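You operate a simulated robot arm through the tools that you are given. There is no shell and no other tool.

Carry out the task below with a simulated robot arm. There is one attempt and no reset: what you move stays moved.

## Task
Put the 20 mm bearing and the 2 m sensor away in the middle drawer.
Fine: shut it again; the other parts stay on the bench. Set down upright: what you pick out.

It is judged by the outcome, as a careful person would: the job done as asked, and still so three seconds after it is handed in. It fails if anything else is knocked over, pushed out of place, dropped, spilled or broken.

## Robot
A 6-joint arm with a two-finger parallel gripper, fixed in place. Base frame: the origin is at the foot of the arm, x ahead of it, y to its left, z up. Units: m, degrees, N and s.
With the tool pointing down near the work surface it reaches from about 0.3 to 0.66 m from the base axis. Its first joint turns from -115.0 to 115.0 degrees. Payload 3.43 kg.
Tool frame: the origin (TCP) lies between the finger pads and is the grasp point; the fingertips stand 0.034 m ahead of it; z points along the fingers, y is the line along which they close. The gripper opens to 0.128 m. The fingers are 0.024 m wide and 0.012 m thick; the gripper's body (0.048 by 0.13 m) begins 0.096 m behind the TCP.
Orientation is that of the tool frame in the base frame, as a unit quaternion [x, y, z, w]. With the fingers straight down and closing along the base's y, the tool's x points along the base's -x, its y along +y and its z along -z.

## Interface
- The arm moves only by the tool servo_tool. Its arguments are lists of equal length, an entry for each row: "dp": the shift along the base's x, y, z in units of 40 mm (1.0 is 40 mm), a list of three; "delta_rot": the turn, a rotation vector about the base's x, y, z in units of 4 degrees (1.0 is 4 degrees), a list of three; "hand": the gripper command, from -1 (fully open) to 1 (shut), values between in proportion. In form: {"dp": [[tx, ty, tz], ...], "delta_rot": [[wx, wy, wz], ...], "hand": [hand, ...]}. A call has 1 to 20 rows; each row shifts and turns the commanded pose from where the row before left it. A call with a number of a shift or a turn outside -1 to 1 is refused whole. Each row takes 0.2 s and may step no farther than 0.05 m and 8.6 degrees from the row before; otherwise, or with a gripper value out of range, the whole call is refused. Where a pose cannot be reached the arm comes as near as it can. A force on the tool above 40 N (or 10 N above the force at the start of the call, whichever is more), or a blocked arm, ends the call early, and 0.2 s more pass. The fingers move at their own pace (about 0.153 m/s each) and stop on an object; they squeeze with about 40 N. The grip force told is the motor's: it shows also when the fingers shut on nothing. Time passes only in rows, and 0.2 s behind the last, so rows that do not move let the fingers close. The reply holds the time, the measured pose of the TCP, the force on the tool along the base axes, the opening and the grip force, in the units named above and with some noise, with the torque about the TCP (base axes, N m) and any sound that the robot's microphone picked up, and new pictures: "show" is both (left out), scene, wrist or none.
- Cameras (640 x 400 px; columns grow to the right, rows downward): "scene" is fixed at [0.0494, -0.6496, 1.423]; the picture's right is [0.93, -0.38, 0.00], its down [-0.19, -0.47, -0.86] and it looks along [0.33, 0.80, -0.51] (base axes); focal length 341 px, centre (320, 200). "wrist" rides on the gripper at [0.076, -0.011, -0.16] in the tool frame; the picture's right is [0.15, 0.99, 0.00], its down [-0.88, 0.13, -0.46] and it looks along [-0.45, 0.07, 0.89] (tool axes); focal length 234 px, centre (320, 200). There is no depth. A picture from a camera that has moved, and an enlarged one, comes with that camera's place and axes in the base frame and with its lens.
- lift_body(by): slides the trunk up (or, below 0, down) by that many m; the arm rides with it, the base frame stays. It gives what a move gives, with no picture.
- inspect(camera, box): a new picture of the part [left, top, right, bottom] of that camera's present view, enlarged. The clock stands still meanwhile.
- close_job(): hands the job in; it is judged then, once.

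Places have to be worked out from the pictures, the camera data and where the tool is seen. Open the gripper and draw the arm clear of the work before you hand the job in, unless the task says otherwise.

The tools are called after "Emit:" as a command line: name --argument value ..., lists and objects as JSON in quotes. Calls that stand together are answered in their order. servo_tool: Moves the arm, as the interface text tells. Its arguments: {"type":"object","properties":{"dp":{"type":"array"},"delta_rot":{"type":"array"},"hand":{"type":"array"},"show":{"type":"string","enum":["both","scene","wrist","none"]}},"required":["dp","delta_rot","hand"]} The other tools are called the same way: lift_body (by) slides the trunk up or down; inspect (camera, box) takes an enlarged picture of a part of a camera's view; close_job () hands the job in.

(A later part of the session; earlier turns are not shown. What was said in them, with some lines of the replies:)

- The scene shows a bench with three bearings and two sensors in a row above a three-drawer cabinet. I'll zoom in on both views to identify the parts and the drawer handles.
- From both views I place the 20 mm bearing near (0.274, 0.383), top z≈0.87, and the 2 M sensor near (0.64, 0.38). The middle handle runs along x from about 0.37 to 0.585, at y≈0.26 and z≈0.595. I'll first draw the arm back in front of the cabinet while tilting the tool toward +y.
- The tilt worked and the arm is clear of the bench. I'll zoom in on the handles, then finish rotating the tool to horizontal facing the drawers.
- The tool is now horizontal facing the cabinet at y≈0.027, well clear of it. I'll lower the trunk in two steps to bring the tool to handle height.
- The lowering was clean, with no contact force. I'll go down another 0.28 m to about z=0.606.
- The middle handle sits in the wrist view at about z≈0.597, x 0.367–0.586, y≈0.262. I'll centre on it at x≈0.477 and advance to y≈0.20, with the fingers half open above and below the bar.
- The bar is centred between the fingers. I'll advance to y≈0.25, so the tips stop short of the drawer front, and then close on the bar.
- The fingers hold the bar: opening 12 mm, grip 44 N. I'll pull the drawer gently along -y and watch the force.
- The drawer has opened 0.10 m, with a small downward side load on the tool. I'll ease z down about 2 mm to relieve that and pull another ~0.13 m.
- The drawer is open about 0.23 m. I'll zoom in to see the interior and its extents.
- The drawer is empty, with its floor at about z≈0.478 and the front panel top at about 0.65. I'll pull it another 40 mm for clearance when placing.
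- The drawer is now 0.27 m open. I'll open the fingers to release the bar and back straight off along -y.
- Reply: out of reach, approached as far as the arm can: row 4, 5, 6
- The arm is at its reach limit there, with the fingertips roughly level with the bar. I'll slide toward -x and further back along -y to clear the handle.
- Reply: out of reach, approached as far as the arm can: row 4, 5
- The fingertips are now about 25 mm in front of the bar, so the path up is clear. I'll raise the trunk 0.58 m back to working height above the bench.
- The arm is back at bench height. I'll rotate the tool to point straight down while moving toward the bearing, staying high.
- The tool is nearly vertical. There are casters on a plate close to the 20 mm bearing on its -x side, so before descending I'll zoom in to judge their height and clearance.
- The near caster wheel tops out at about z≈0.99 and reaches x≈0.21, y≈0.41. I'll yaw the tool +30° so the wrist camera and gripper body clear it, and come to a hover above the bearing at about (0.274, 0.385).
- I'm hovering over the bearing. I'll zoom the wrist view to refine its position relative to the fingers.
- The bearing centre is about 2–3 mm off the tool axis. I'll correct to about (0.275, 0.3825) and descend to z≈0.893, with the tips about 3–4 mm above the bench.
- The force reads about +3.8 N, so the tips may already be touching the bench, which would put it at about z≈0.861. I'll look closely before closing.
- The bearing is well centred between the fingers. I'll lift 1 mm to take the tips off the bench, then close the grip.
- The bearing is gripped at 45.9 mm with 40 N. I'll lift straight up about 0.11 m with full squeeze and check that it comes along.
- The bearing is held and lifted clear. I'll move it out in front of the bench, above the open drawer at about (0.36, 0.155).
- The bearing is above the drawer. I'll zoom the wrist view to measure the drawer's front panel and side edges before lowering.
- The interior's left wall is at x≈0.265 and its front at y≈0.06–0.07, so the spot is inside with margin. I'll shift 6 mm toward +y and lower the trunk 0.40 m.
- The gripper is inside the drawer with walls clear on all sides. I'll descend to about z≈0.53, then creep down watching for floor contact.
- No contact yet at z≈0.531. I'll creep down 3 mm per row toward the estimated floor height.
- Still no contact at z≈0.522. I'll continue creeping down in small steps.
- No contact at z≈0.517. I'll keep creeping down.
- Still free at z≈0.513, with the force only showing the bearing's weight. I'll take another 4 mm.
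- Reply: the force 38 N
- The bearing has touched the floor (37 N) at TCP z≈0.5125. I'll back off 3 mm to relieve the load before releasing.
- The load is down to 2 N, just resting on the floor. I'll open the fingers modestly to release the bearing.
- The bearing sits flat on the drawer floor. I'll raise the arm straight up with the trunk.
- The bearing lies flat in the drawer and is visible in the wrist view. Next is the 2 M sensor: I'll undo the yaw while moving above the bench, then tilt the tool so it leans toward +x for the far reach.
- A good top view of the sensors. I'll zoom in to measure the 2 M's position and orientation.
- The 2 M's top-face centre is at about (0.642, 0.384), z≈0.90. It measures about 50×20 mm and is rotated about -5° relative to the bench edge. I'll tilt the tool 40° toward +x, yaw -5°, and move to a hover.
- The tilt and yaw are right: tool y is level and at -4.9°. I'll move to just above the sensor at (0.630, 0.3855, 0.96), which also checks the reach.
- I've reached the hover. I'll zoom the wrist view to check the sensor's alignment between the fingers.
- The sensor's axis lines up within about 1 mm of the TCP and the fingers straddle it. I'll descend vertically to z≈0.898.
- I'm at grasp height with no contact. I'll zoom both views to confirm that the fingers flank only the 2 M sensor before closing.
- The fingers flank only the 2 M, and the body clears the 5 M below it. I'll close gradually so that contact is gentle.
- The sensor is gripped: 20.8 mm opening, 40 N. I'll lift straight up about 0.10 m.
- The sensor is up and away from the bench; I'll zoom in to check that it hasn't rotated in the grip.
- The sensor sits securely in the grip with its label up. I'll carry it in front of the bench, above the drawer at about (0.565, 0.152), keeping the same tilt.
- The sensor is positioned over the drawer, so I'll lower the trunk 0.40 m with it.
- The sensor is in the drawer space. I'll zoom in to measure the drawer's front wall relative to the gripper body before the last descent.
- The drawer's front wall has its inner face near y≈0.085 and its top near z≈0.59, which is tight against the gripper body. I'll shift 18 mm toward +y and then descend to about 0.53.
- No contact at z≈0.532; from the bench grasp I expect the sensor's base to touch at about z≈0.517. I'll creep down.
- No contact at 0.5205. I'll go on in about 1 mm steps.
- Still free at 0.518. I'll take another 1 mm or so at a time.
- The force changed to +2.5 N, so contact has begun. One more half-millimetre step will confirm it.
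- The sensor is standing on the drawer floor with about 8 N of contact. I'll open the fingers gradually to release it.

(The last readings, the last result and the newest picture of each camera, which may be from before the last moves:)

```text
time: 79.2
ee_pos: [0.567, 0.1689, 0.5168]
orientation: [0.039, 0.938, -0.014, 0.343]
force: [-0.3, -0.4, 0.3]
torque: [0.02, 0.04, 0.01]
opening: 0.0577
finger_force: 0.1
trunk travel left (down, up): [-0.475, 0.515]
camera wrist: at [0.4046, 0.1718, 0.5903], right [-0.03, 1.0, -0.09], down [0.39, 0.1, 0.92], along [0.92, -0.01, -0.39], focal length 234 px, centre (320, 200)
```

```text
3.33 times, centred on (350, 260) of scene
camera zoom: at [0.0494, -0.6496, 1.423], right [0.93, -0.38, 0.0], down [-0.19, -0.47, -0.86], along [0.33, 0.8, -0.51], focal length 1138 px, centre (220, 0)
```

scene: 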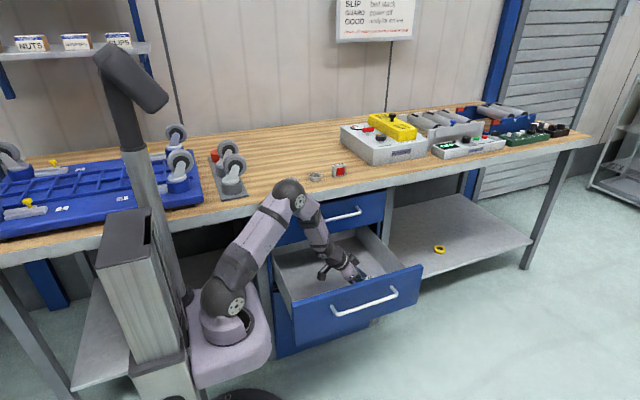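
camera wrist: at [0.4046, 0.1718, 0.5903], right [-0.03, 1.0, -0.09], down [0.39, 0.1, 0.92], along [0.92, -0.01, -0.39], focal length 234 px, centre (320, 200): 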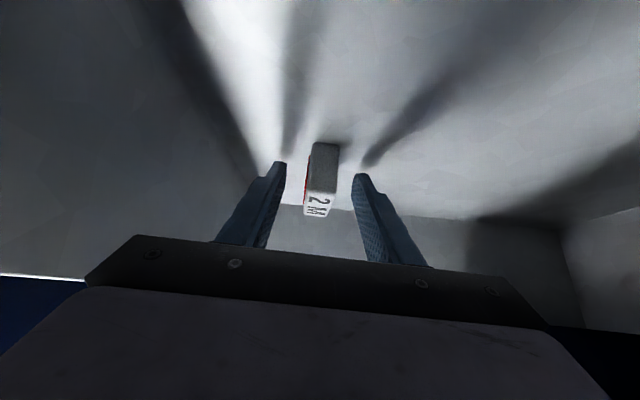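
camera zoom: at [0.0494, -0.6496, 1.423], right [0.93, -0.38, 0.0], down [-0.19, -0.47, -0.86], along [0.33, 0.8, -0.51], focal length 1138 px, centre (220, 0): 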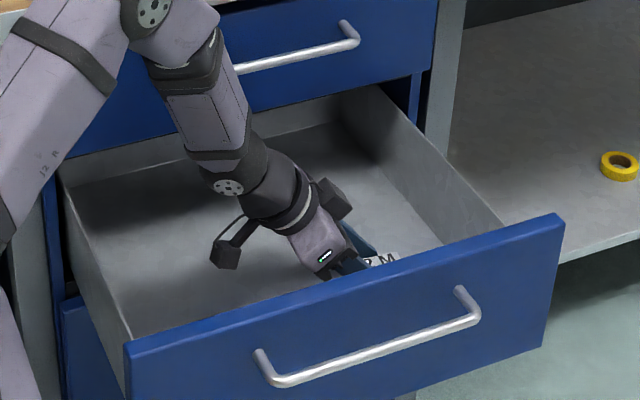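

The sensor stands upright and free between the fingers. I'll raise straight up with the trunk.

Emit:
lift_body --by 0.4

Emit:
servo_tool --dp '[[0, -0.4, 0.5], [0, -0.4, 0.5]]' --delta_rot '[[0, 0, 0], [0, 0, 0]]' --hand '[0.1, 0.1]'

Emit:
inspect --camera "scene" --box '[260, 200, 440, 320]'

```text
time: 83.0
ee_pos: [0.5647, 0.169, 0.9171]
orientation: [0.04, 0.938, -0.015, 0.343]
force: [-0.8, 0.6, 1.0]
torque: [0.02, -0.01, -0.01]
opening: 0.0574
finger_force: 0.0
trunk travel left (down, up): [-0.875, 0.115]
```

```text
time: 83.6
ee_pos: [0.5668, 0.1372, 0.9585]
orientation: [0.04, 0.938, -0.014, 0.343]
force: [0.3, -0.2, 0.5]
torque: [0.01, 0.03, -0.01]
opening: 0.0575
finger_force: 0.2
trunk travel left (down, up): [-0.875, 0.115]
camera wrist: at [0.405, 0.1401, 1.0312], right [-0.03, 1.0, -0.09], down [0.39, 0.1, 0.92], along [0.92, -0.01, -0.39], focal length 234 px, centre (320, 200)
```

scene: 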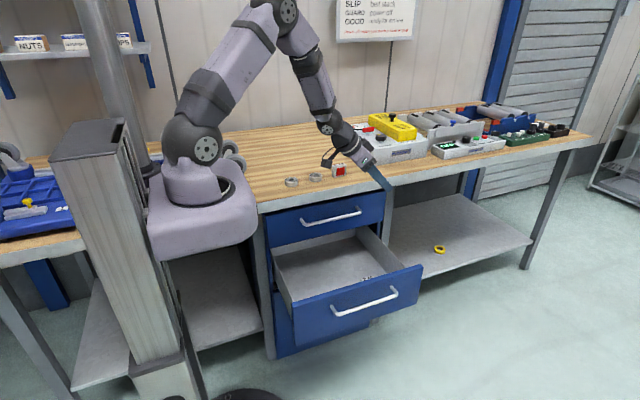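
wrist: 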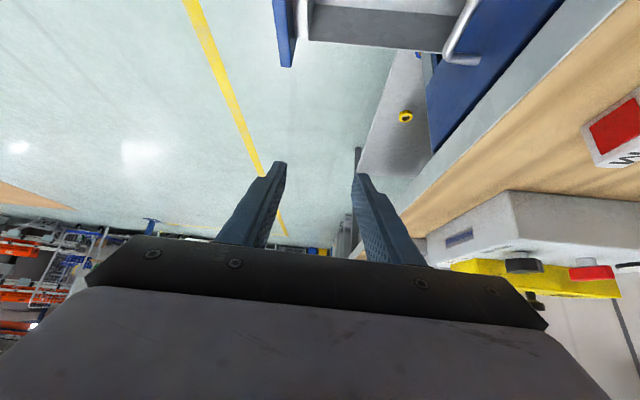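

```text
3.33 times, centred on (350, 260) of scene
camera zoom: at [0.0494, -0.6496, 1.423], right [0.93, -0.38, 0.0], down [-0.19, -0.47, -0.86], along [0.33, 0.8, -0.51], focal length 1138 px, centre (220, 0)
```

zoom: 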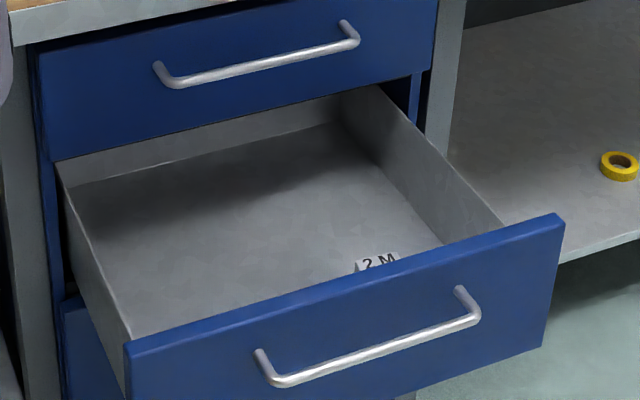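

The "2 M" label is visible standing in the drawer. Now I'll bring the tool back to vertical, high in front of the bench, before turning it to face the drawer for closing.

Emit:
servo_tool --dp '[[-0.2, -0.25, 0.42], [-0.2, -0.25, 0.42], [-0.2, -0.25, 0.42], [-0.2, -0.25, 0.42], [-0.2, -0.25, 0.42], [-0.2, -0.25, 0.42], [-0.2, -0.25, 0.42], [-0.2, -0.25, 0.42], [-0.2, -0.25, 0.42], [-0.2, -0.25, 0.42], [-0.2, -0.25, 0.42], [-0.1, 0, 0.3]]' --delta_rot '[[0, 0, 0.62], [0, 0, 0.62], [0, 1, 0], [0, 1, 0], [0, 1, 0], [0, 1, 0], [0, 1, 0], [0, 1, 0], [0, 1, 0], [0, 1, 0], [0, 1, 0], [0, 1, 0]]' --hand '[0.1, 0.1, 0.1, 0.1, 0.1, 0.1, 0.1, 0.1, 0.1, 0.1, 0.1, 0.1]'

```text
time: 86.2
ee_pos: [0.484, 0.0289, 1.1375]
orientation: [0.001, 1.0, -0.012, 0.025]
force: [0.9, -1.1, 0.0]
torque: [-0.01, -0.02, -0.02]
opening: 0.0577
finger_force: 0.1
out of reach, approached as far as the arm can: row 4, 5
trunk travel left (down, up): [-0.875, 0.115]
camera wrist: at [0.3991, 0.0218, 1.2942], right [-0.14, 0.99, -0.03], down [0.86, 0.14, 0.5], along [0.5, 0.05, -0.87], focal length 234 px, centre (320, 200)
```

scene: 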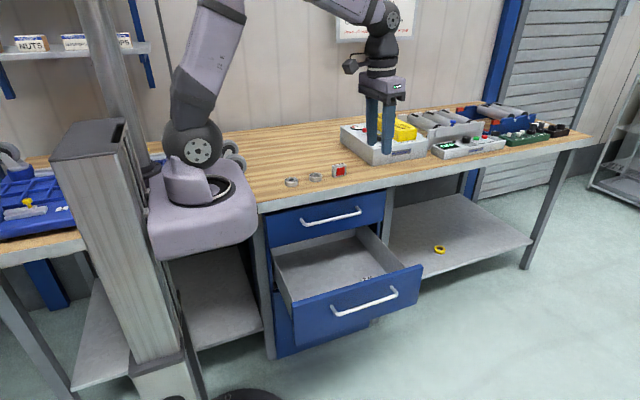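
wrist: 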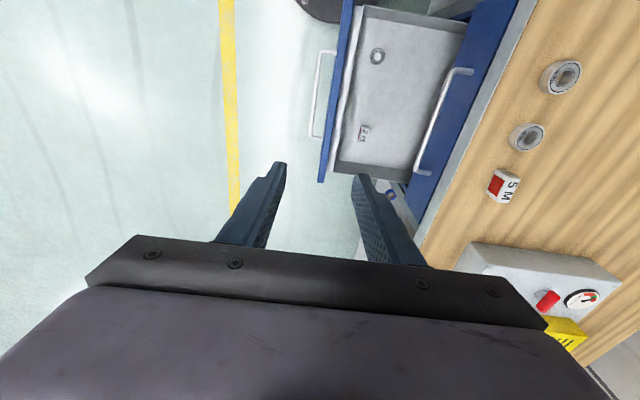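

Both items are visible in the drawer from above. I'll zoom in to confirm, and fix the small residual tilt in the next move.

Emit:
inspect --camera "wrist" --box '[300, 0, 560, 220]'

```text
1.82 times, centred on (430, 110) of wrist
camera zoom: at [0.3991, 0.0218, 1.2942], right [-0.14, 0.99, -0.03], down [0.86, 0.14, 0.5], along [0.5, 0.05, -0.87], focal length 426 px, centre (120, 364)
```

zoom: 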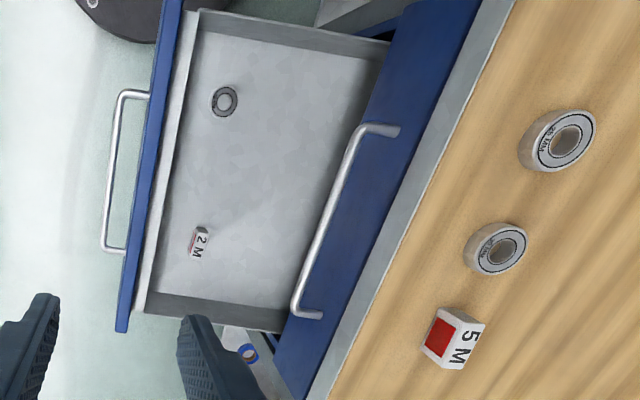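

The 20 mm bearing lies flat and the 2 M sensor stands upright in the drawer. Next I'll close the fingers and rotate the tool to face +y for pushing the drawer shut.

Emit:
servo_tool --dp '[[0, 0, 0], [-0.01, -0.05, 0], [-0.01, -0.05, 0], [-0.01, -0.05, 0], [-0.01, -0.05, 0], [-0.01, -0.05, 0], [-0.01, -0.05, 0], [-0.01, -0.05, 0], [-0.01, -0.05, 0], [-0.01, -0.05, 0], [-0.01, -0.05, 0], [-0.01, -0.05, 0], [-0.01, -0.05, 0], [-0.01, -0.05, 0], [-0.01, -0.05, 0], [-0.01, -0.05, 0], [-0.01, -0.05, 0], [-0.01, -0.05, 0], [-0.01, -0.05, 0], [0, -0.05, 0]]' --delta_rot '[[0, 0.72, 0], [0.99, 0, 0], [0.99, 0, 0], [0.99, 0, 0], [0.99, 0, 0], [0.99, 0, 0], [0.99, 0, 0], [0.99, 0, 0], [0.99, 0, 0], [0.99, 0, 0], [0.99, 0, 0], [0.99, 0, 0], [0.99, 0, 0], [0.99, 0, 0], [0.99, 0, 0], [0.99, 0, 0], [0.99, 0, 0], [0.99, 0, 0], [0.99, 0, 0], [0.99, 0, 0]]' --hand '[0.1, 0.3, 0.5, 0.7, 0.9, 0.95, 0.95, 0.95, 0.95, 0.95, 0.95, 0.95, 0.95, 0.95, 0.95, 0.95, 0.95, 0.95, 0.95, 0.95]' --show "scene"

```text
time: 90.4
ee_pos: [0.4768, -0.0095, 1.1391]
orientation: [0.001, 0.798, 0.602, 0.002]
force: [-0.1, -1.0, 0.8]
torque: [0.0, 0.01, -0.03]
opening: 0.0031
finger_force: 0.0
trunk travel left (down, up): [-0.875, 0.115]
```

scene: 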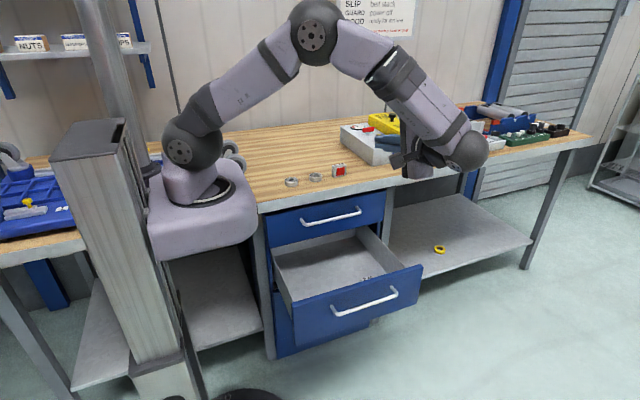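

The tilt is 74° so far. I'll finish the last 16° and settle at about (0.477, -0.029).

Emit:
servo_tool --dp '[[0, -0.12, 0], [0, -0.12, 0], [0, -0.12, 0], [0, -0.12, 0], [0, 0, 0]]' --delta_rot '[[0.99, 0, 0], [0.99, 0, 0], [0.99, 0, 0], [0.99, 0, 0], [0, 0, 0]]' --hand '[0.95, 0.95, 0.95, 0.95, 0.95]'

```text
time: 91.6
ee_pos: [0.4763, -0.0274, 1.1384]
orientation: [0.001, 0.709, 0.706, 0.002]
force: [0.3, -0.3, -0.6]
torque: [0.03, -0.05, -0.01]
opening: 0.0034
finger_force: 0.0
trunk travel left (down, up): [-0.875, 0.115]
camera wrist: at [0.3994, -0.1875, 1.1277], right [-0.15, 0.0, 0.99], down [0.88, -0.46, 0.13], along [0.45, 0.89, 0.06], focal length 234 px, centre (320, 200)
```

scene: 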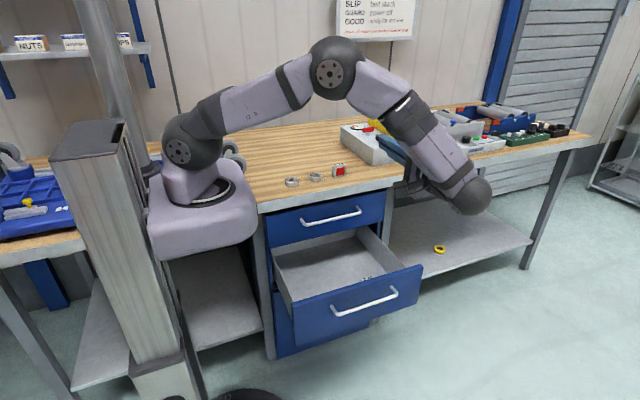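
wrist: 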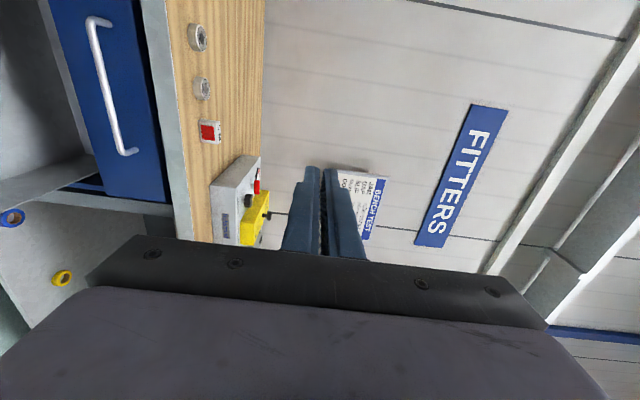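

The tool is horizontal with its tips at y≈0.007, in front of the drawer panel at y≈0.035. I'll lower the trunk 0.42 m first and check.

Emit:
lift_body --by -0.42

Emit:
servo_tool --dp '[[0, 0, 0]]' --delta_rot '[[0, 0, 0]]' --hand '[0.95]'

```text
refused: -0.42 is not a number from -0.4 to 0.4
```

```text
time: 92.0
ee_pos: [0.4758, -0.0279, 1.1386]
orientation: [0.002, 0.709, 0.705, 0.001]
force: [0.0, 0.6, 0.1]
torque: [0.01, 0.01, -0.03]
opening: 0.0032
finger_force: 0.0
trunk travel left (down, up): [-0.875, 0.115]
camera wrist: at [0.3995, -0.1874, 1.1278], right [-0.15, 0.01, 0.99], down [0.88, -0.46, 0.13], along [0.45, 0.89, 0.06], focal length 234 px, centre (320, 200)
```

scene: 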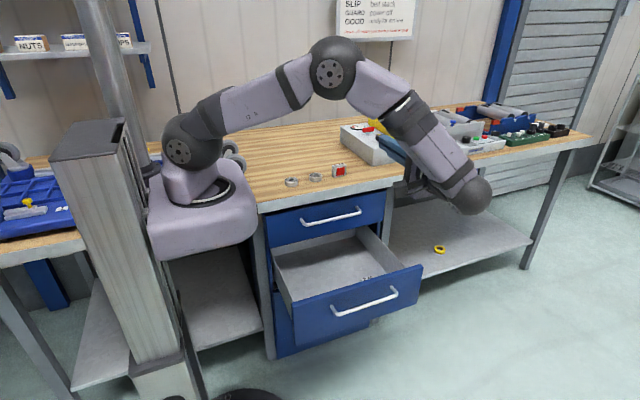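
wrist: 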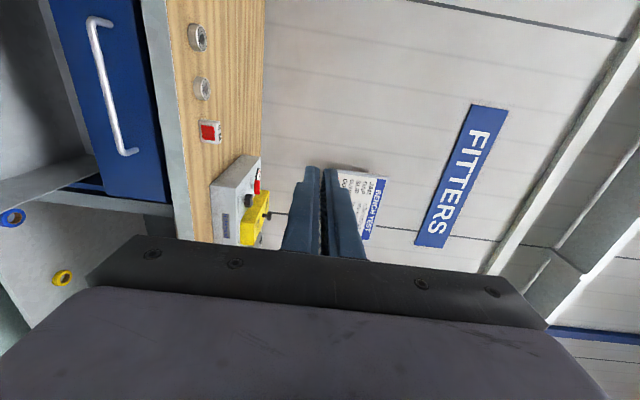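

That call was refused because the limit is 0.4 m per lift. I'll lower by 0.40 m instead.

Emit:
lift_body --by -0.4

Emit:
servo_tool --dp '[[0, 0, 0]]' --delta_rot '[[0, 0, 0]]' --hand '[0.95]'

```text
time: 95.8
ee_pos: [0.477, -0.0278, 0.7373]
orientation: [0.001, 0.709, 0.706, 0.001]
force: [1.2, -1.0, -0.1]
torque: [0.02, 0.0, 0.01]
opening: 0.0032
finger_force: 0.0
trunk travel left (down, up): [-0.475, 0.515]
```

```text
time: 96.2
ee_pos: [0.4763, -0.028, 0.7376]
orientation: [0.002, 0.708, 0.706, 0.002]
force: [0.6, 0.9, -0.1]
torque: [0.02, -0.01, 0.0]
opening: 0.0033
finger_force: 0.2
trunk travel left (down, up): [-0.475, 0.515]
camera wrist: at [0.3995, -0.1875, 0.7278], right [-0.15, 0.01, 0.99], down [0.88, -0.46, 0.13], along [0.45, 0.89, 0.06], focal length 234 px, centre (320, 200)
```

scene: 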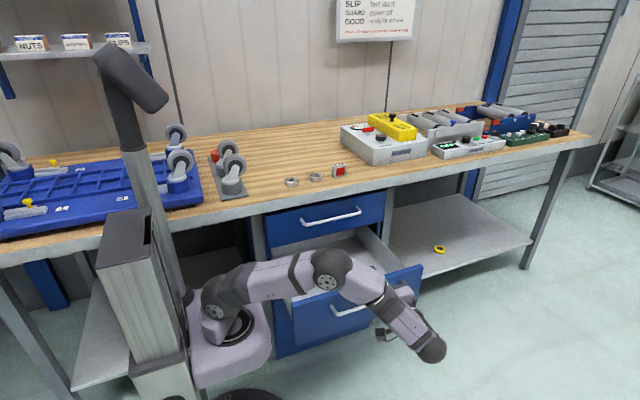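
wrist: 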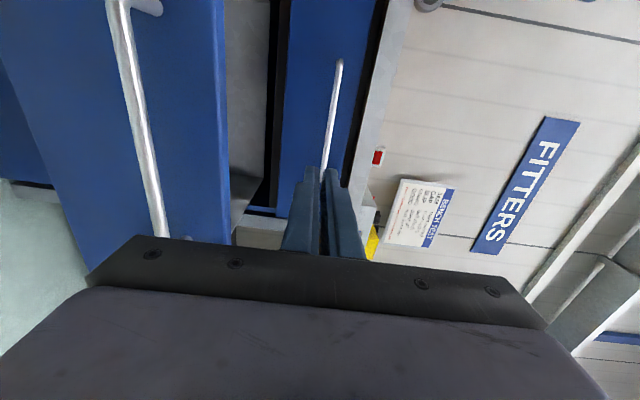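

The panel's top edge is at z≈0.647 and the bar's top at about 0.603. I'll lower another 0.112 m so the closed tips face the panel just above the bar, at z≈0.626.

Emit:
lift_body --by -0.112

Emit:
servo_tool --dp '[[0, 0, 0]]' --delta_rot '[[0, 0, 0]]' --hand '[0.95]'

Emit:
inspect --camera "wrist" --box '[220, 60, 420, 260]'

```text
time: 97.7
ee_pos: [0.477, -0.0281, 0.6256]
orientation: [0.001, 0.709, 0.705, 0.001]
force: [-0.5, -0.4, 1.2]
torque: [0.04, -0.03, -0.01]
opening: 0.003
finger_force: 0.2
trunk travel left (down, up): [-0.363, 0.627]
```

```text
time: 98.0
ee_pos: [0.4765, -0.028, 0.6261]
orientation: [0.001, 0.709, 0.705, 0.002]
force: [0.3, -0.3, 0.9]
torque: [0.0, 0.02, 0.01]
opening: 0.0035
finger_force: 0.1
trunk travel left (down, up): [-0.363, 0.627]
camera wrist: at [0.3995, -0.1875, 0.6158], right [-0.15, 0.01, 0.99], down [0.88, -0.46, 0.13], along [0.45, 0.89, 0.06], focal length 234 px, centre (320, 200)
```

scene: 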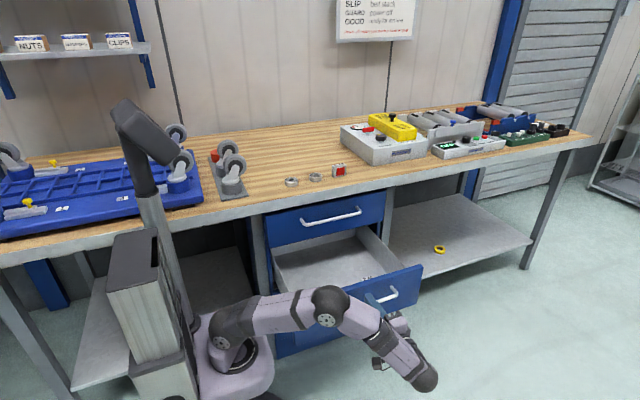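
wrist: 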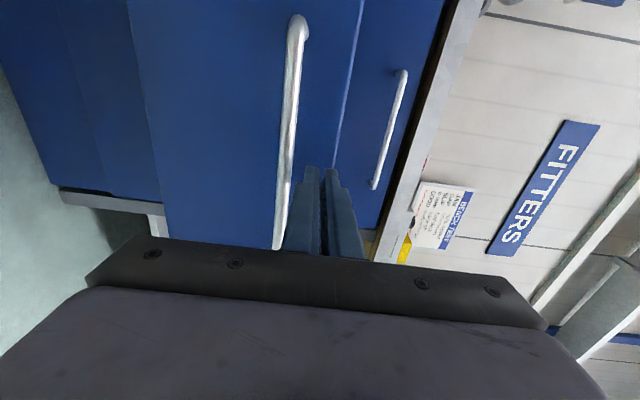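

```text
2.00 times, centred on (320, 160) of wrist
camera zoom: at [0.3995, -0.1875, 0.6158], right [-0.15, 0.01, 0.99], down [0.88, -0.46, 0.13], along [0.45, 0.89, 0.06], focal length 468 px, centre (320, 280)
```

zoom: 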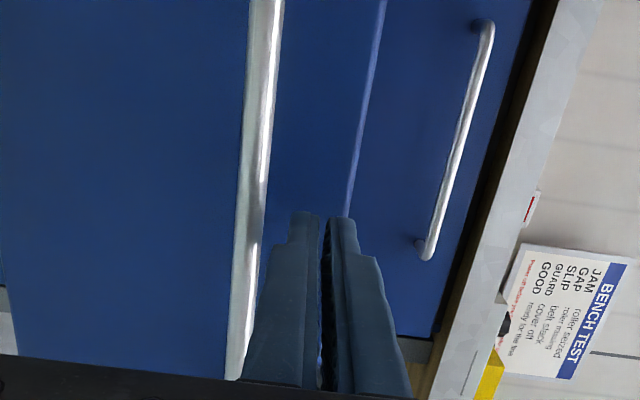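

The panel's upper edge looks close to the upper finger, so I'll drop 5 mm to z≈0.621, still above the bar, and advance slowly to make contact.

Emit:
servo_tool --dp '[[0, 0, -0.125], [0, 0.15, 0], [0, 0.15, 0], [0, 0.15, 0], [0, 0.15, 0], [0, 0.15, 0], [0, 0.15, 0]]' --delta_rot '[[0, 0, 0], [0, 0, 0], [0, 0, 0], [0, 0, 0], [0, 0, 0], [0, 0, 0], [0, 0, 0]]' --hand '[0.95, 0.95, 0.95, 0.95, 0.95, 0.95, 0.95]'

```text
time: 99.7
ee_pos: [0.4761, 0.0082, 0.6211]
orientation: [0.001, 0.709, 0.705, 0.001]
force: [1.2, -0.7, -0.4]
torque: [-0.01, 0.01, 0.01]
opening: 0.0029
finger_force: 0.0
trunk travel left (down, up): [-0.363, 0.627]
camera wrist: at [0.3993, -0.1515, 0.6113], right [-0.15, 0.01, 0.99], down [0.88, -0.46, 0.13], along [0.45, 0.89, 0.06], focal length 234 px, centre (320, 200)
```

scene: 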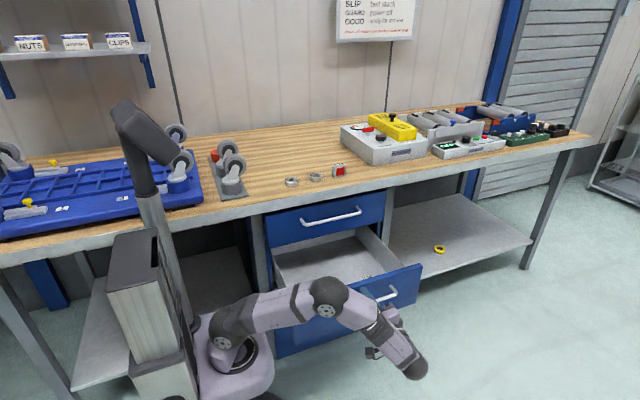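
wrist: 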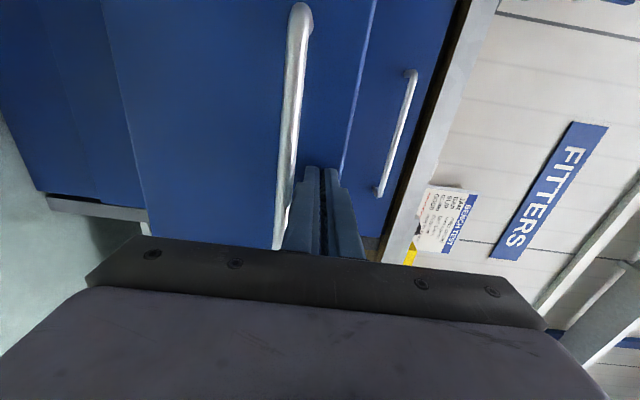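

The tips are at y≈0.042, around the panel face. I'll continue pushing slowly and watch the force and the pictures.

Emit:
servo_tool --dp '[[0, 0.15, 0], [0, 0.2, 0], [0, 0.25, 0], [0, 0.25, 0], [0, 0.25, 0], [0, 0.25, 0]]' --delta_rot '[[0, 0, 0], [0, 0, 0], [0, 0, 0], [0, 0, 0], [0, 0, 0], [0, 0, 0]]' --hand '[0.95, 0.95, 0.95, 0.95, 0.95, 0.95]'

Emit:
inspect --camera "wrist" --box '[240, 80, 400, 260]'

```text
time: 101.0
ee_pos: [0.4762, 0.0628, 0.622]
orientation: [0.001, 0.709, 0.705, 0.001]
force: [-0.6, 0.2, -0.3]
torque: [-0.01, 0.03, -0.04]
opening: 0.0032
finger_force: 0.1
trunk travel left (down, up): [-0.363, 0.627]
camera wrist: at [0.3993, -0.0971, 0.6108], right [-0.15, 0.01, 0.99], down [0.88, -0.46, 0.13], along [0.45, 0.89, 0.06], focal length 234 px, centre (320, 200)
```

scene: 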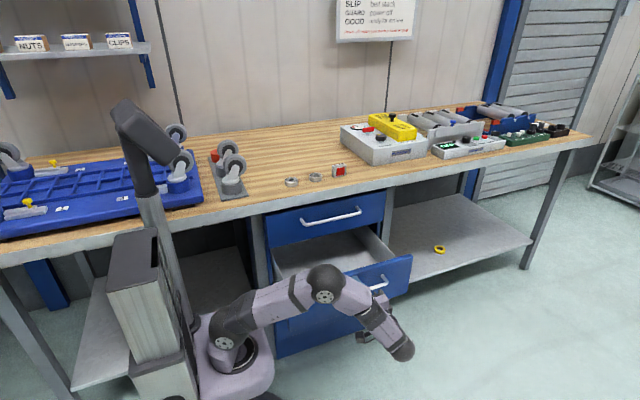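
wrist: 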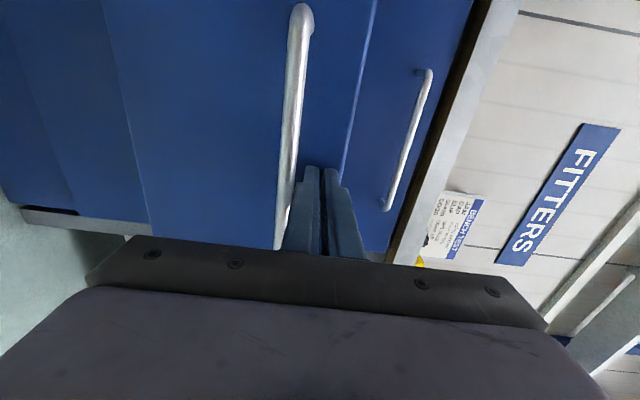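

```text
2.22 times, centred on (320, 170) of wrist
camera zoom: at [0.3993, -0.0971, 0.6108], right [-0.15, 0.01, 0.99], down [0.88, -0.46, 0.13], along [0.45, 0.89, 0.06], focal length 520 px, centre (320, 267)
```

zoom: 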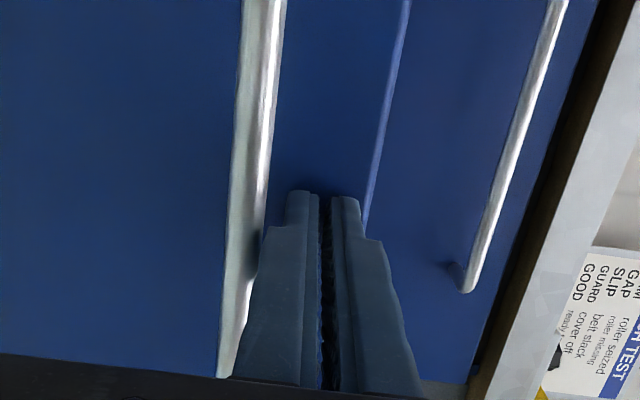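

The drawer is moving with the fingers at negligible force. I'll continue pushing smoothly for another ~0.15 m.

Emit:
servo_tool --dp '[[0, 0.15, 0], [0, 0.25, 0], [0, 0.3, 0], [0, 0.3, 0], [0, 0.3, 0], [0, 0.3, 0], [0, 0.3, 0], [0, 0.3, 0], [0, 0.3, 0], [0, 0.3, 0], [0, 0.3, 0], [0, 0.3, 0], [0, 0.25, 0], [0, 0.15, 0]]' --delta_rot '[[0, 0, 0], [0, 0, 0], [0, 0, 0], [0, 0, 0], [0, 0, 0], [0, 0, 0], [0, 0, 0], [0, 0, 0], [0, 0, 0], [0, 0, 0], [0, 0, 0], [0, 0, 0], [0, 0, 0], [0, 0, 0]]' --hand '[0.95, 0.95, 0.95, 0.95, 0.95, 0.95, 0.95, 0.95, 0.95, 0.95, 0.95, 0.95, 0.95, 0.95]'

```text
time: 104.0
ee_pos: [0.4757, 0.2144, 0.6194]
orientation: [0.001, 0.709, 0.705, 0.001]
force: [1.6, -0.9, -0.2]
torque: [0.03, 0.04, -0.04]
opening: 0.0031
finger_force: 0.0
trunk travel left (down, up): [-0.363, 0.627]
camera wrist: at [0.3996, 0.0551, 0.6107], right [-0.15, 0.01, 0.99], down [0.88, -0.46, 0.13], along [0.45, 0.89, 0.06], focal length 234 px, centre (320, 200)
```

scene: 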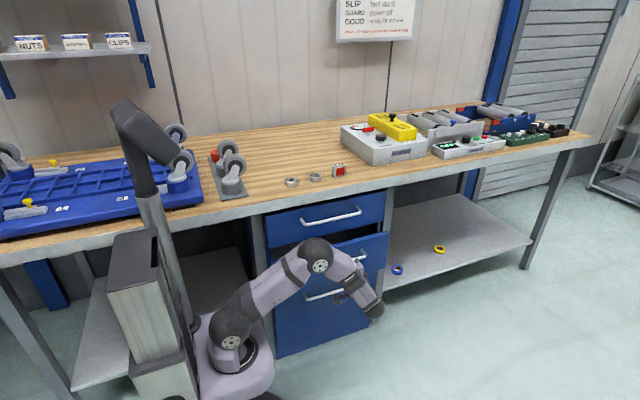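
wrist: 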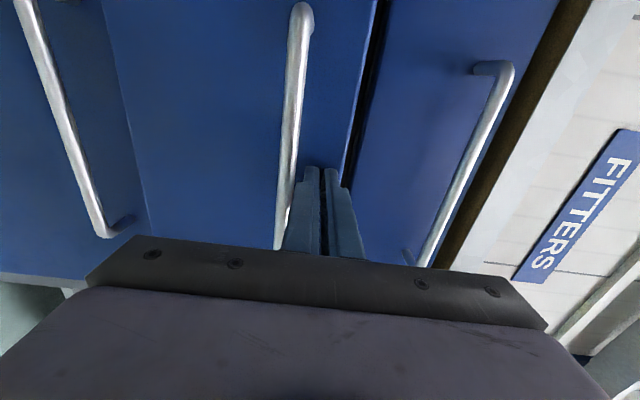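

The drawer is nearly shut, with about 55 mm left. I'll push more slowly for the next 44 mm.

Emit:
servo_tool --dp '[[0, 0.1, 0], [0, 0.2, 0], [0, 0.2, 0], [0, 0.2, 0], [0, 0.2, 0], [0, 0.15, 0], [0, 0.05, 0]]' --delta_rot '[[0, 0, 0], [0, 0, 0], [0, 0, 0], [0, 0, 0], [0, 0, 0], [0, 0, 0], [0, 0, 0]]' --hand '[0.95, 0.95, 0.95, 0.95, 0.95, 0.95, 0.95]'

```text
time: 105.7
ee_pos: [0.4758, 0.2592, 0.6191]
orientation: [0.002, 0.71, 0.705, 0.001]
force: [0.1, -1.5, -0.9]
torque: [0.02, 0.01, -0.03]
opening: 0.0026
finger_force: 0.0
trunk travel left (down, up): [-0.363, 0.627]
camera wrist: at [0.3993, 0.0986, 0.6109], right [-0.15, 0.01, 0.99], down [0.88, -0.46, 0.13], along [0.45, 0.89, 0.06], focal length 234 px, centre (320, 200)
```

scene: 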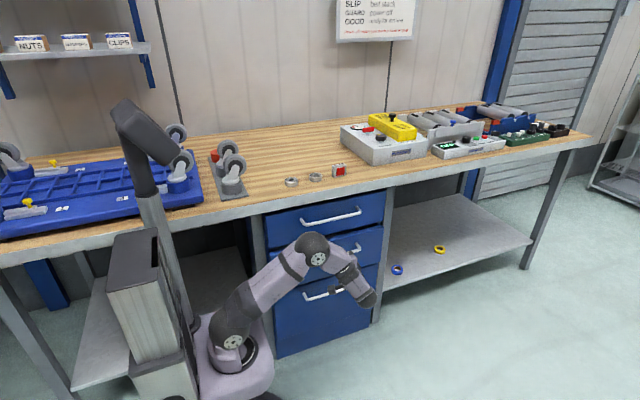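
wrist: 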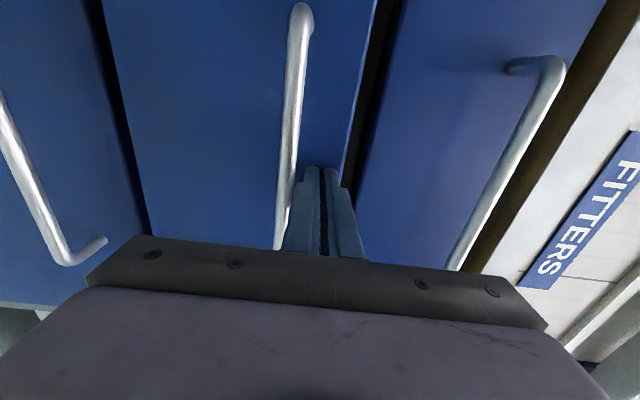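

Almost flush at y≈0.259 with no stop yet. I'll creep on in 2 mm steps until the drawer meets its stop.

Emit:
servo_tool --dp '[[0, 0.05, 0], [0, 0.05, 0], [0, 0.05, 0], [0, 0.05, 0], [0, 0, 0]]' --delta_rot '[[0, 0, 0], [0, 0, 0], [0, 0, 0], [0, 0, 0], [0, 0, 0]]' --hand '[0.95, 0.95, 0.95, 0.95, 0.95]' --show "wrist"

```text
time: 106.8
ee_pos: [0.4755, 0.2658, 0.6218]
orientation: [0.001, 0.709, 0.705, 0.001]
force: [0.2, -0.7, 0.6]
torque: [0.01, 0.01, 0.04]
opening: 0.0033
finger_force: 0.1
trunk travel left (down, up): [-0.363, 0.627]
camera wrist: at [0.3991, 0.1068, 0.6108], right [-0.15, 0.01, 0.99], down [0.88, -0.46, 0.13], along [0.45, 0.89, 0.06], focal length 234 px, centre (320, 200)
```

wrist: 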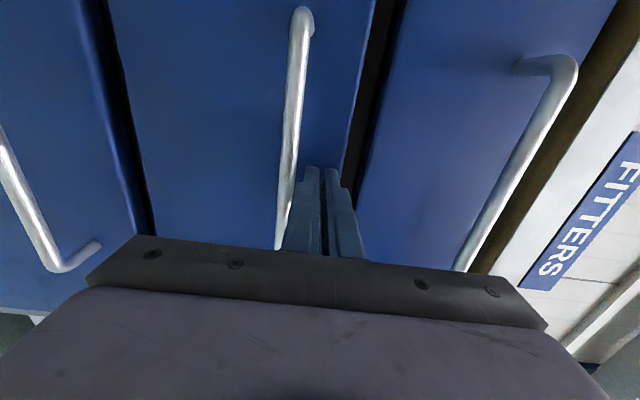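

Still no resistance at 0.266. I'll keep creeping and watch for the stop.

Emit:
servo_tool --dp '[[0, 0.05, 0], [0, 0.05, 0], [0, 0, 0]]' --delta_rot '[[0, 0, 0], [0, 0, 0], [0, 0, 0]]' --hand '[0.95, 0.95, 0.95]' --show "wrist"

Emit:
inspect --camera "wrist" --box '[240, 80, 400, 260]'

```text
time: 107.7
ee_pos: [0.4766, 0.2711, 0.619]
orientation: [0.002, 0.709, 0.705, 0.0]
force: [0.0, -0.2, -0.5]
torque: [0.01, -0.01, -0.02]
opening: 0.0033
finger_force: 0.1
trunk travel left (down, up): [-0.363, 0.627]
camera wrist: at [0.3997, 0.1107, 0.6107], right [-0.15, 0.01, 0.99], down [0.88, -0.46, 0.13], along [0.45, 0.89, 0.06], focal length 234 px, centre (320, 200)
```

wrist: 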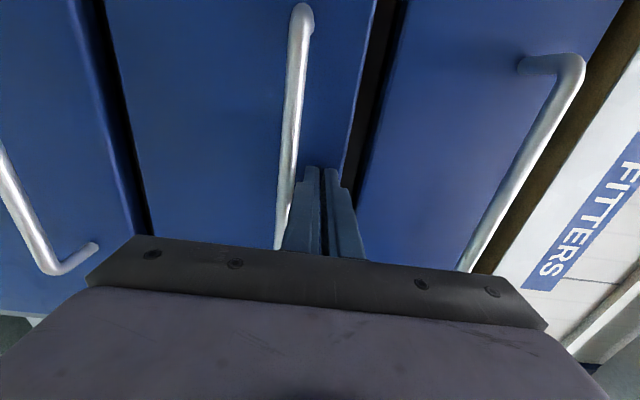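

```text
2.22 times, centred on (320, 170) of wrist
camera zoom: at [0.3997, 0.1107, 0.6107], right [-0.15, 0.01, 0.99], down [0.88, -0.46, 0.13], along [0.45, 0.89, 0.06], focal length 520 px, centre (320, 267)
```

zoom: 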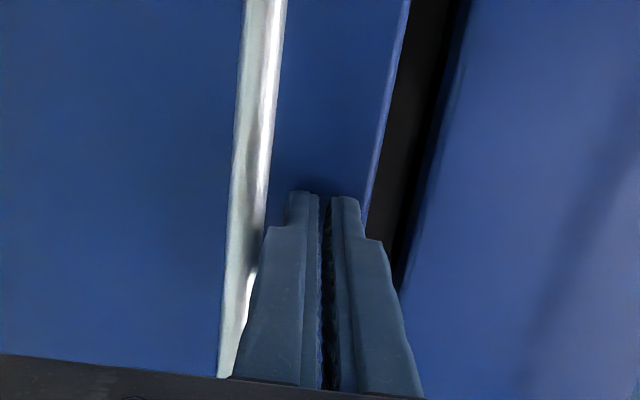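

The drawer still moves along with the fingers. I'll continue in 2 mm steps.

Emit:
servo_tool --dp '[[0, 0.05, 0], [0, 0.05, 0], [0, 0, 0]]' --delta_rot '[[0, 0, 0], [0, 0, 0], [0, 0, 0]]' --hand '[0.95, 0.95, 0.95]' --show "wrist"

Emit:
inspect --camera "scene" --box '[250, 180, 400, 300]'

```text
time: 108.5
ee_pos: [0.4765, 0.2725, 0.6205]
orientation: [0.002, 0.709, 0.706, 0.001]
force: [-2.9, -20.6, -1.9]
torque: [0.03, -0.16, 0.38]
opening: 0.0026
finger_force: 0.1
trunk travel left (down, up): [-0.363, 0.627]
camera wrist: at [0.3994, 0.1129, 0.6109], right [-0.15, 0.0, 0.99], down [0.88, -0.46, 0.13], along [0.46, 0.89, 0.06], focal length 234 px, centre (320, 200)
```

wrist: 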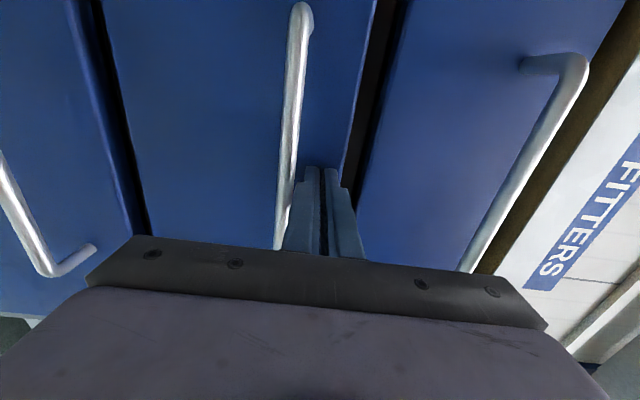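

```text
3.33 times, centred on (325, 240) of scene
camera zoom: at [0.0494, -0.6496, 1.423], right [0.93, -0.38, 0.0], down [-0.19, -0.47, -0.86], along [0.33, 0.8, -0.51], focal length 1138 px, centre (303, 67)
```

zoom: 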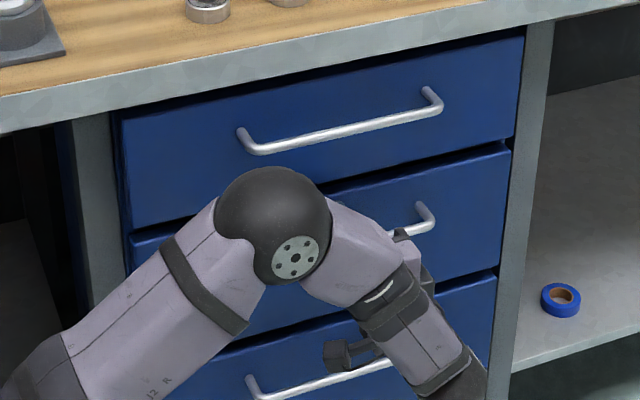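

The force jumped to -20.6 N at y≈0.2725, so the drawer is against its stop and flush with the others. I'll back straight off along -y.

Emit:
servo_tool --dp '[[0, -0.05, 0.02], [0, -0.1, 0.03], [0, -0.3, 0], [0, -0.6, 0], [0, -0.8, 0], [0, -0.8, 0], [0, -0.8, 0], [0, -0.8, 0]]' --delta_rot '[[0, 0, 0], [0, 0, 0], [0, 0, 0], [0, 0, 0], [0, 0, 0], [0, 0, 0], [0, 0, 0], [0, 0, 0]]' --hand '[0.95, 0.95, 0.95, 0.95, 0.95, 0.95, 0.95, 0.95]'

Emit:
inspect --camera "wrist" --box '[100, 0, 480, 240]'

```text
time: 110.2
ee_pos: [0.4775, 0.1036, 0.6207]
orientation: [0.002, 0.709, 0.705, 0.001]
force: [-0.4, -0.2, 0.0]
torque: [0.01, 0.0, 0.01]
opening: 0.0032
finger_force: 0.2
trunk travel left (down, up): [-0.363, 0.627]
camera wrist: at [0.3993, -0.0557, 0.6119], right [-0.15, 0.01, 0.99], down [0.88, -0.46, 0.13], along [0.45, 0.89, 0.06], focal length 234 px, centre (320, 200)
```

scene: 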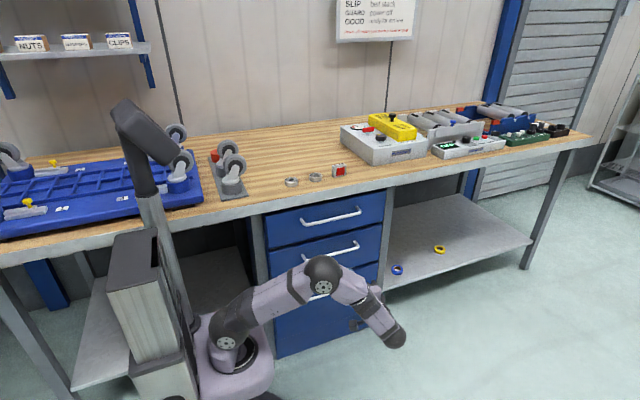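
wrist: 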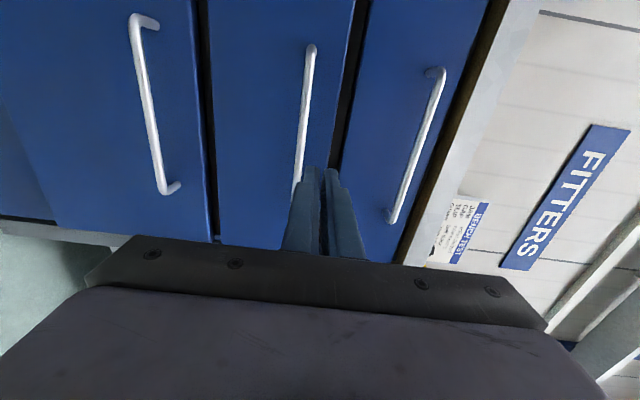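

```text
1.67 times, centred on (290, 120) of wrist
camera zoom: at [0.3993, -0.0557, 0.6119], right [-0.15, 0.01, 0.99], down [0.88, -0.46, 0.13], along [0.45, 0.89, 0.06], focal length 390 px, centre (370, 333)
```

zoom: 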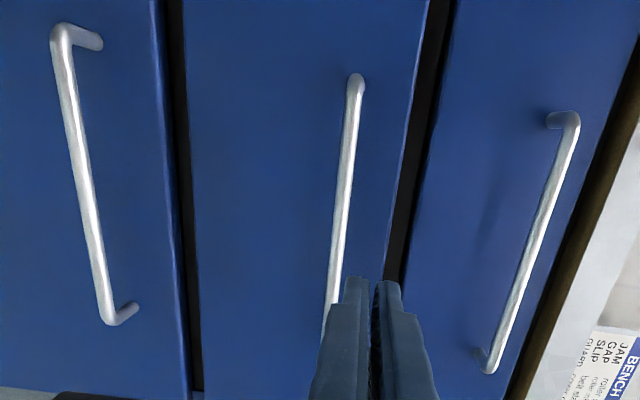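

The middle drawer is flush with the others. I'll back off further, open the gripper, and raise the trunk to draw the arm clear.

Emit:
servo_tool --dp '[[0, -0.6, 0], [0, -0.6, 0], [0, -0.6, 0], [0, 0, 0], [0, 0, 0]]' --delta_rot '[[0, 0, 0], [0, 0, 0], [0, 0, 0], [0, 0, 0], [0, 0, 0]]' --hand '[0.5, 0, -0.5, -1, -1]' --show "none"

Emit:
lift_body --by 0.4

Emit:
lift_body --by 0.11

Emit:
servo_tool --dp '[[0, 0, 0]]' --delta_rot '[[0, 0, 0]]' --hand '[-1]'

Emit:
inspect --camera "scene" --box '[240, 140, 420, 300]'

```text
time: 111.5
ee_pos: [0.4758, 0.0323, 0.623]
orientation: [0.002, 0.709, 0.705, 0.001]
force: [-0.5, 0.1, -0.1]
torque: [0.0, -0.02, 0.0]
opening: 0.1282
finger_force: 0.1
trunk travel left (down, up): [-0.363, 0.627]
```

```text
time: 115.3
ee_pos: [0.4748, 0.0309, 1.0224]
orientation: [0.002, 0.709, 0.705, 0.0]
force: [-0.1, -0.4, -0.6]
torque: [0.03, -0.01, 0.0]
opening: 0.1283
finger_force: 0.0
trunk travel left (down, up): [-0.763, 0.227]
```

```text
time: 116.7
ee_pos: [0.4753, 0.0307, 1.1318]
orientation: [0.001, 0.71, 0.705, 0.001]
force: [0.5, -0.4, 0.6]
torque: [-0.01, 0.01, -0.02]
opening: 0.1282
finger_force: 0.1
trunk travel left (down, up): [-0.873, 0.117]
```

```text
time: 117.1
ee_pos: [0.4759, 0.0308, 1.131]
orientation: [0.001, 0.709, 0.705, 0.001]
force: [1.1, 0.5, 0.8]
torque: [0.01, -0.03, 0.0]
opening: 0.128
finger_force: 0.0
trunk travel left (down, up): [-0.873, 0.117]
camera wrist: at [0.3989, -0.1276, 1.1217], right [-0.15, 0.01, 0.99], down [0.88, -0.46, 0.13], along [0.45, 0.89, 0.06], focal length 234 px, centre (320, 200)
```

scene: 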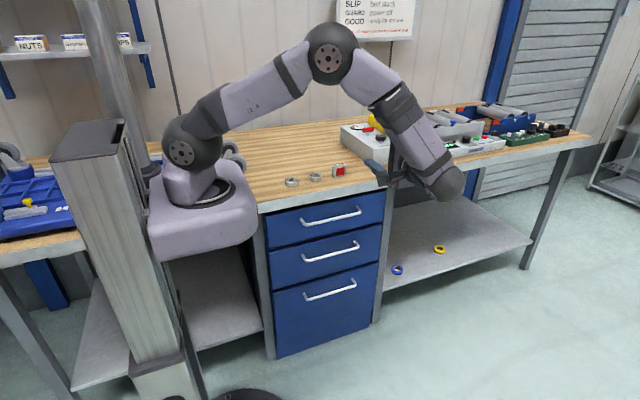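
wrist: 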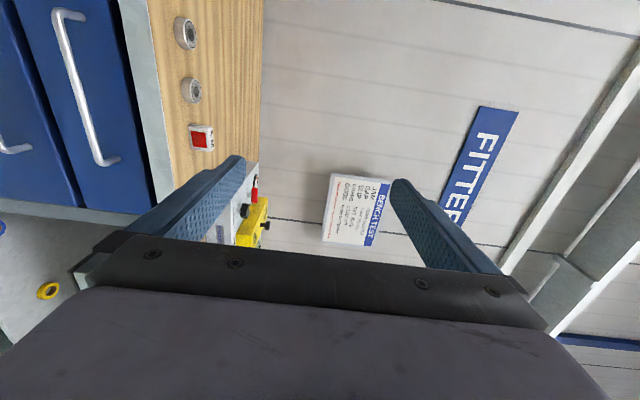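

```text
2.50 times, centred on (330, 220) of scene
camera zoom: at [0.0494, -0.6496, 1.423], right [0.93, -0.38, 0.0], down [-0.19, -0.47, -0.86], along [0.33, 0.8, -0.51], focal length 854 px, centre (295, 150)
```

zoom: 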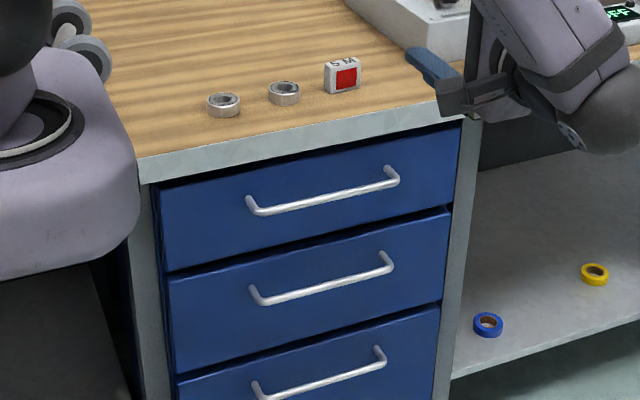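

The middle drawer is shut and flush. The 25 mm and 30 mm bearings and the 5 M sensor are where they started, the gripper is open, and the arm is clear of the work. I'm handing the job in.

Emit:
close_job

```text
The job is handed in.
```

The 20 mm bearing and the 2 m sensor are in the middle drawer, and the drawer is shut again. I handed the job in; no verdict on the result has come back.

- **Bearing:** it lies flat on the drawer floor, the way it lay on the bench.
- **Sensor:** it stands upright with its "2 M" label on top. I checked both from above just before closing. I pushed the drawer shut slowly but could not see inside once it was closed.
- **Drawer:** I pushed it until it met its stop, and it looks flush with the other two.
- **Other parts:** the 25 mm and 30 mm bearings and the 5 M sensor are still in place on the bench, and nothing else looks disturbed.

The gripper is open and the arm is clear of the bench and drawers.
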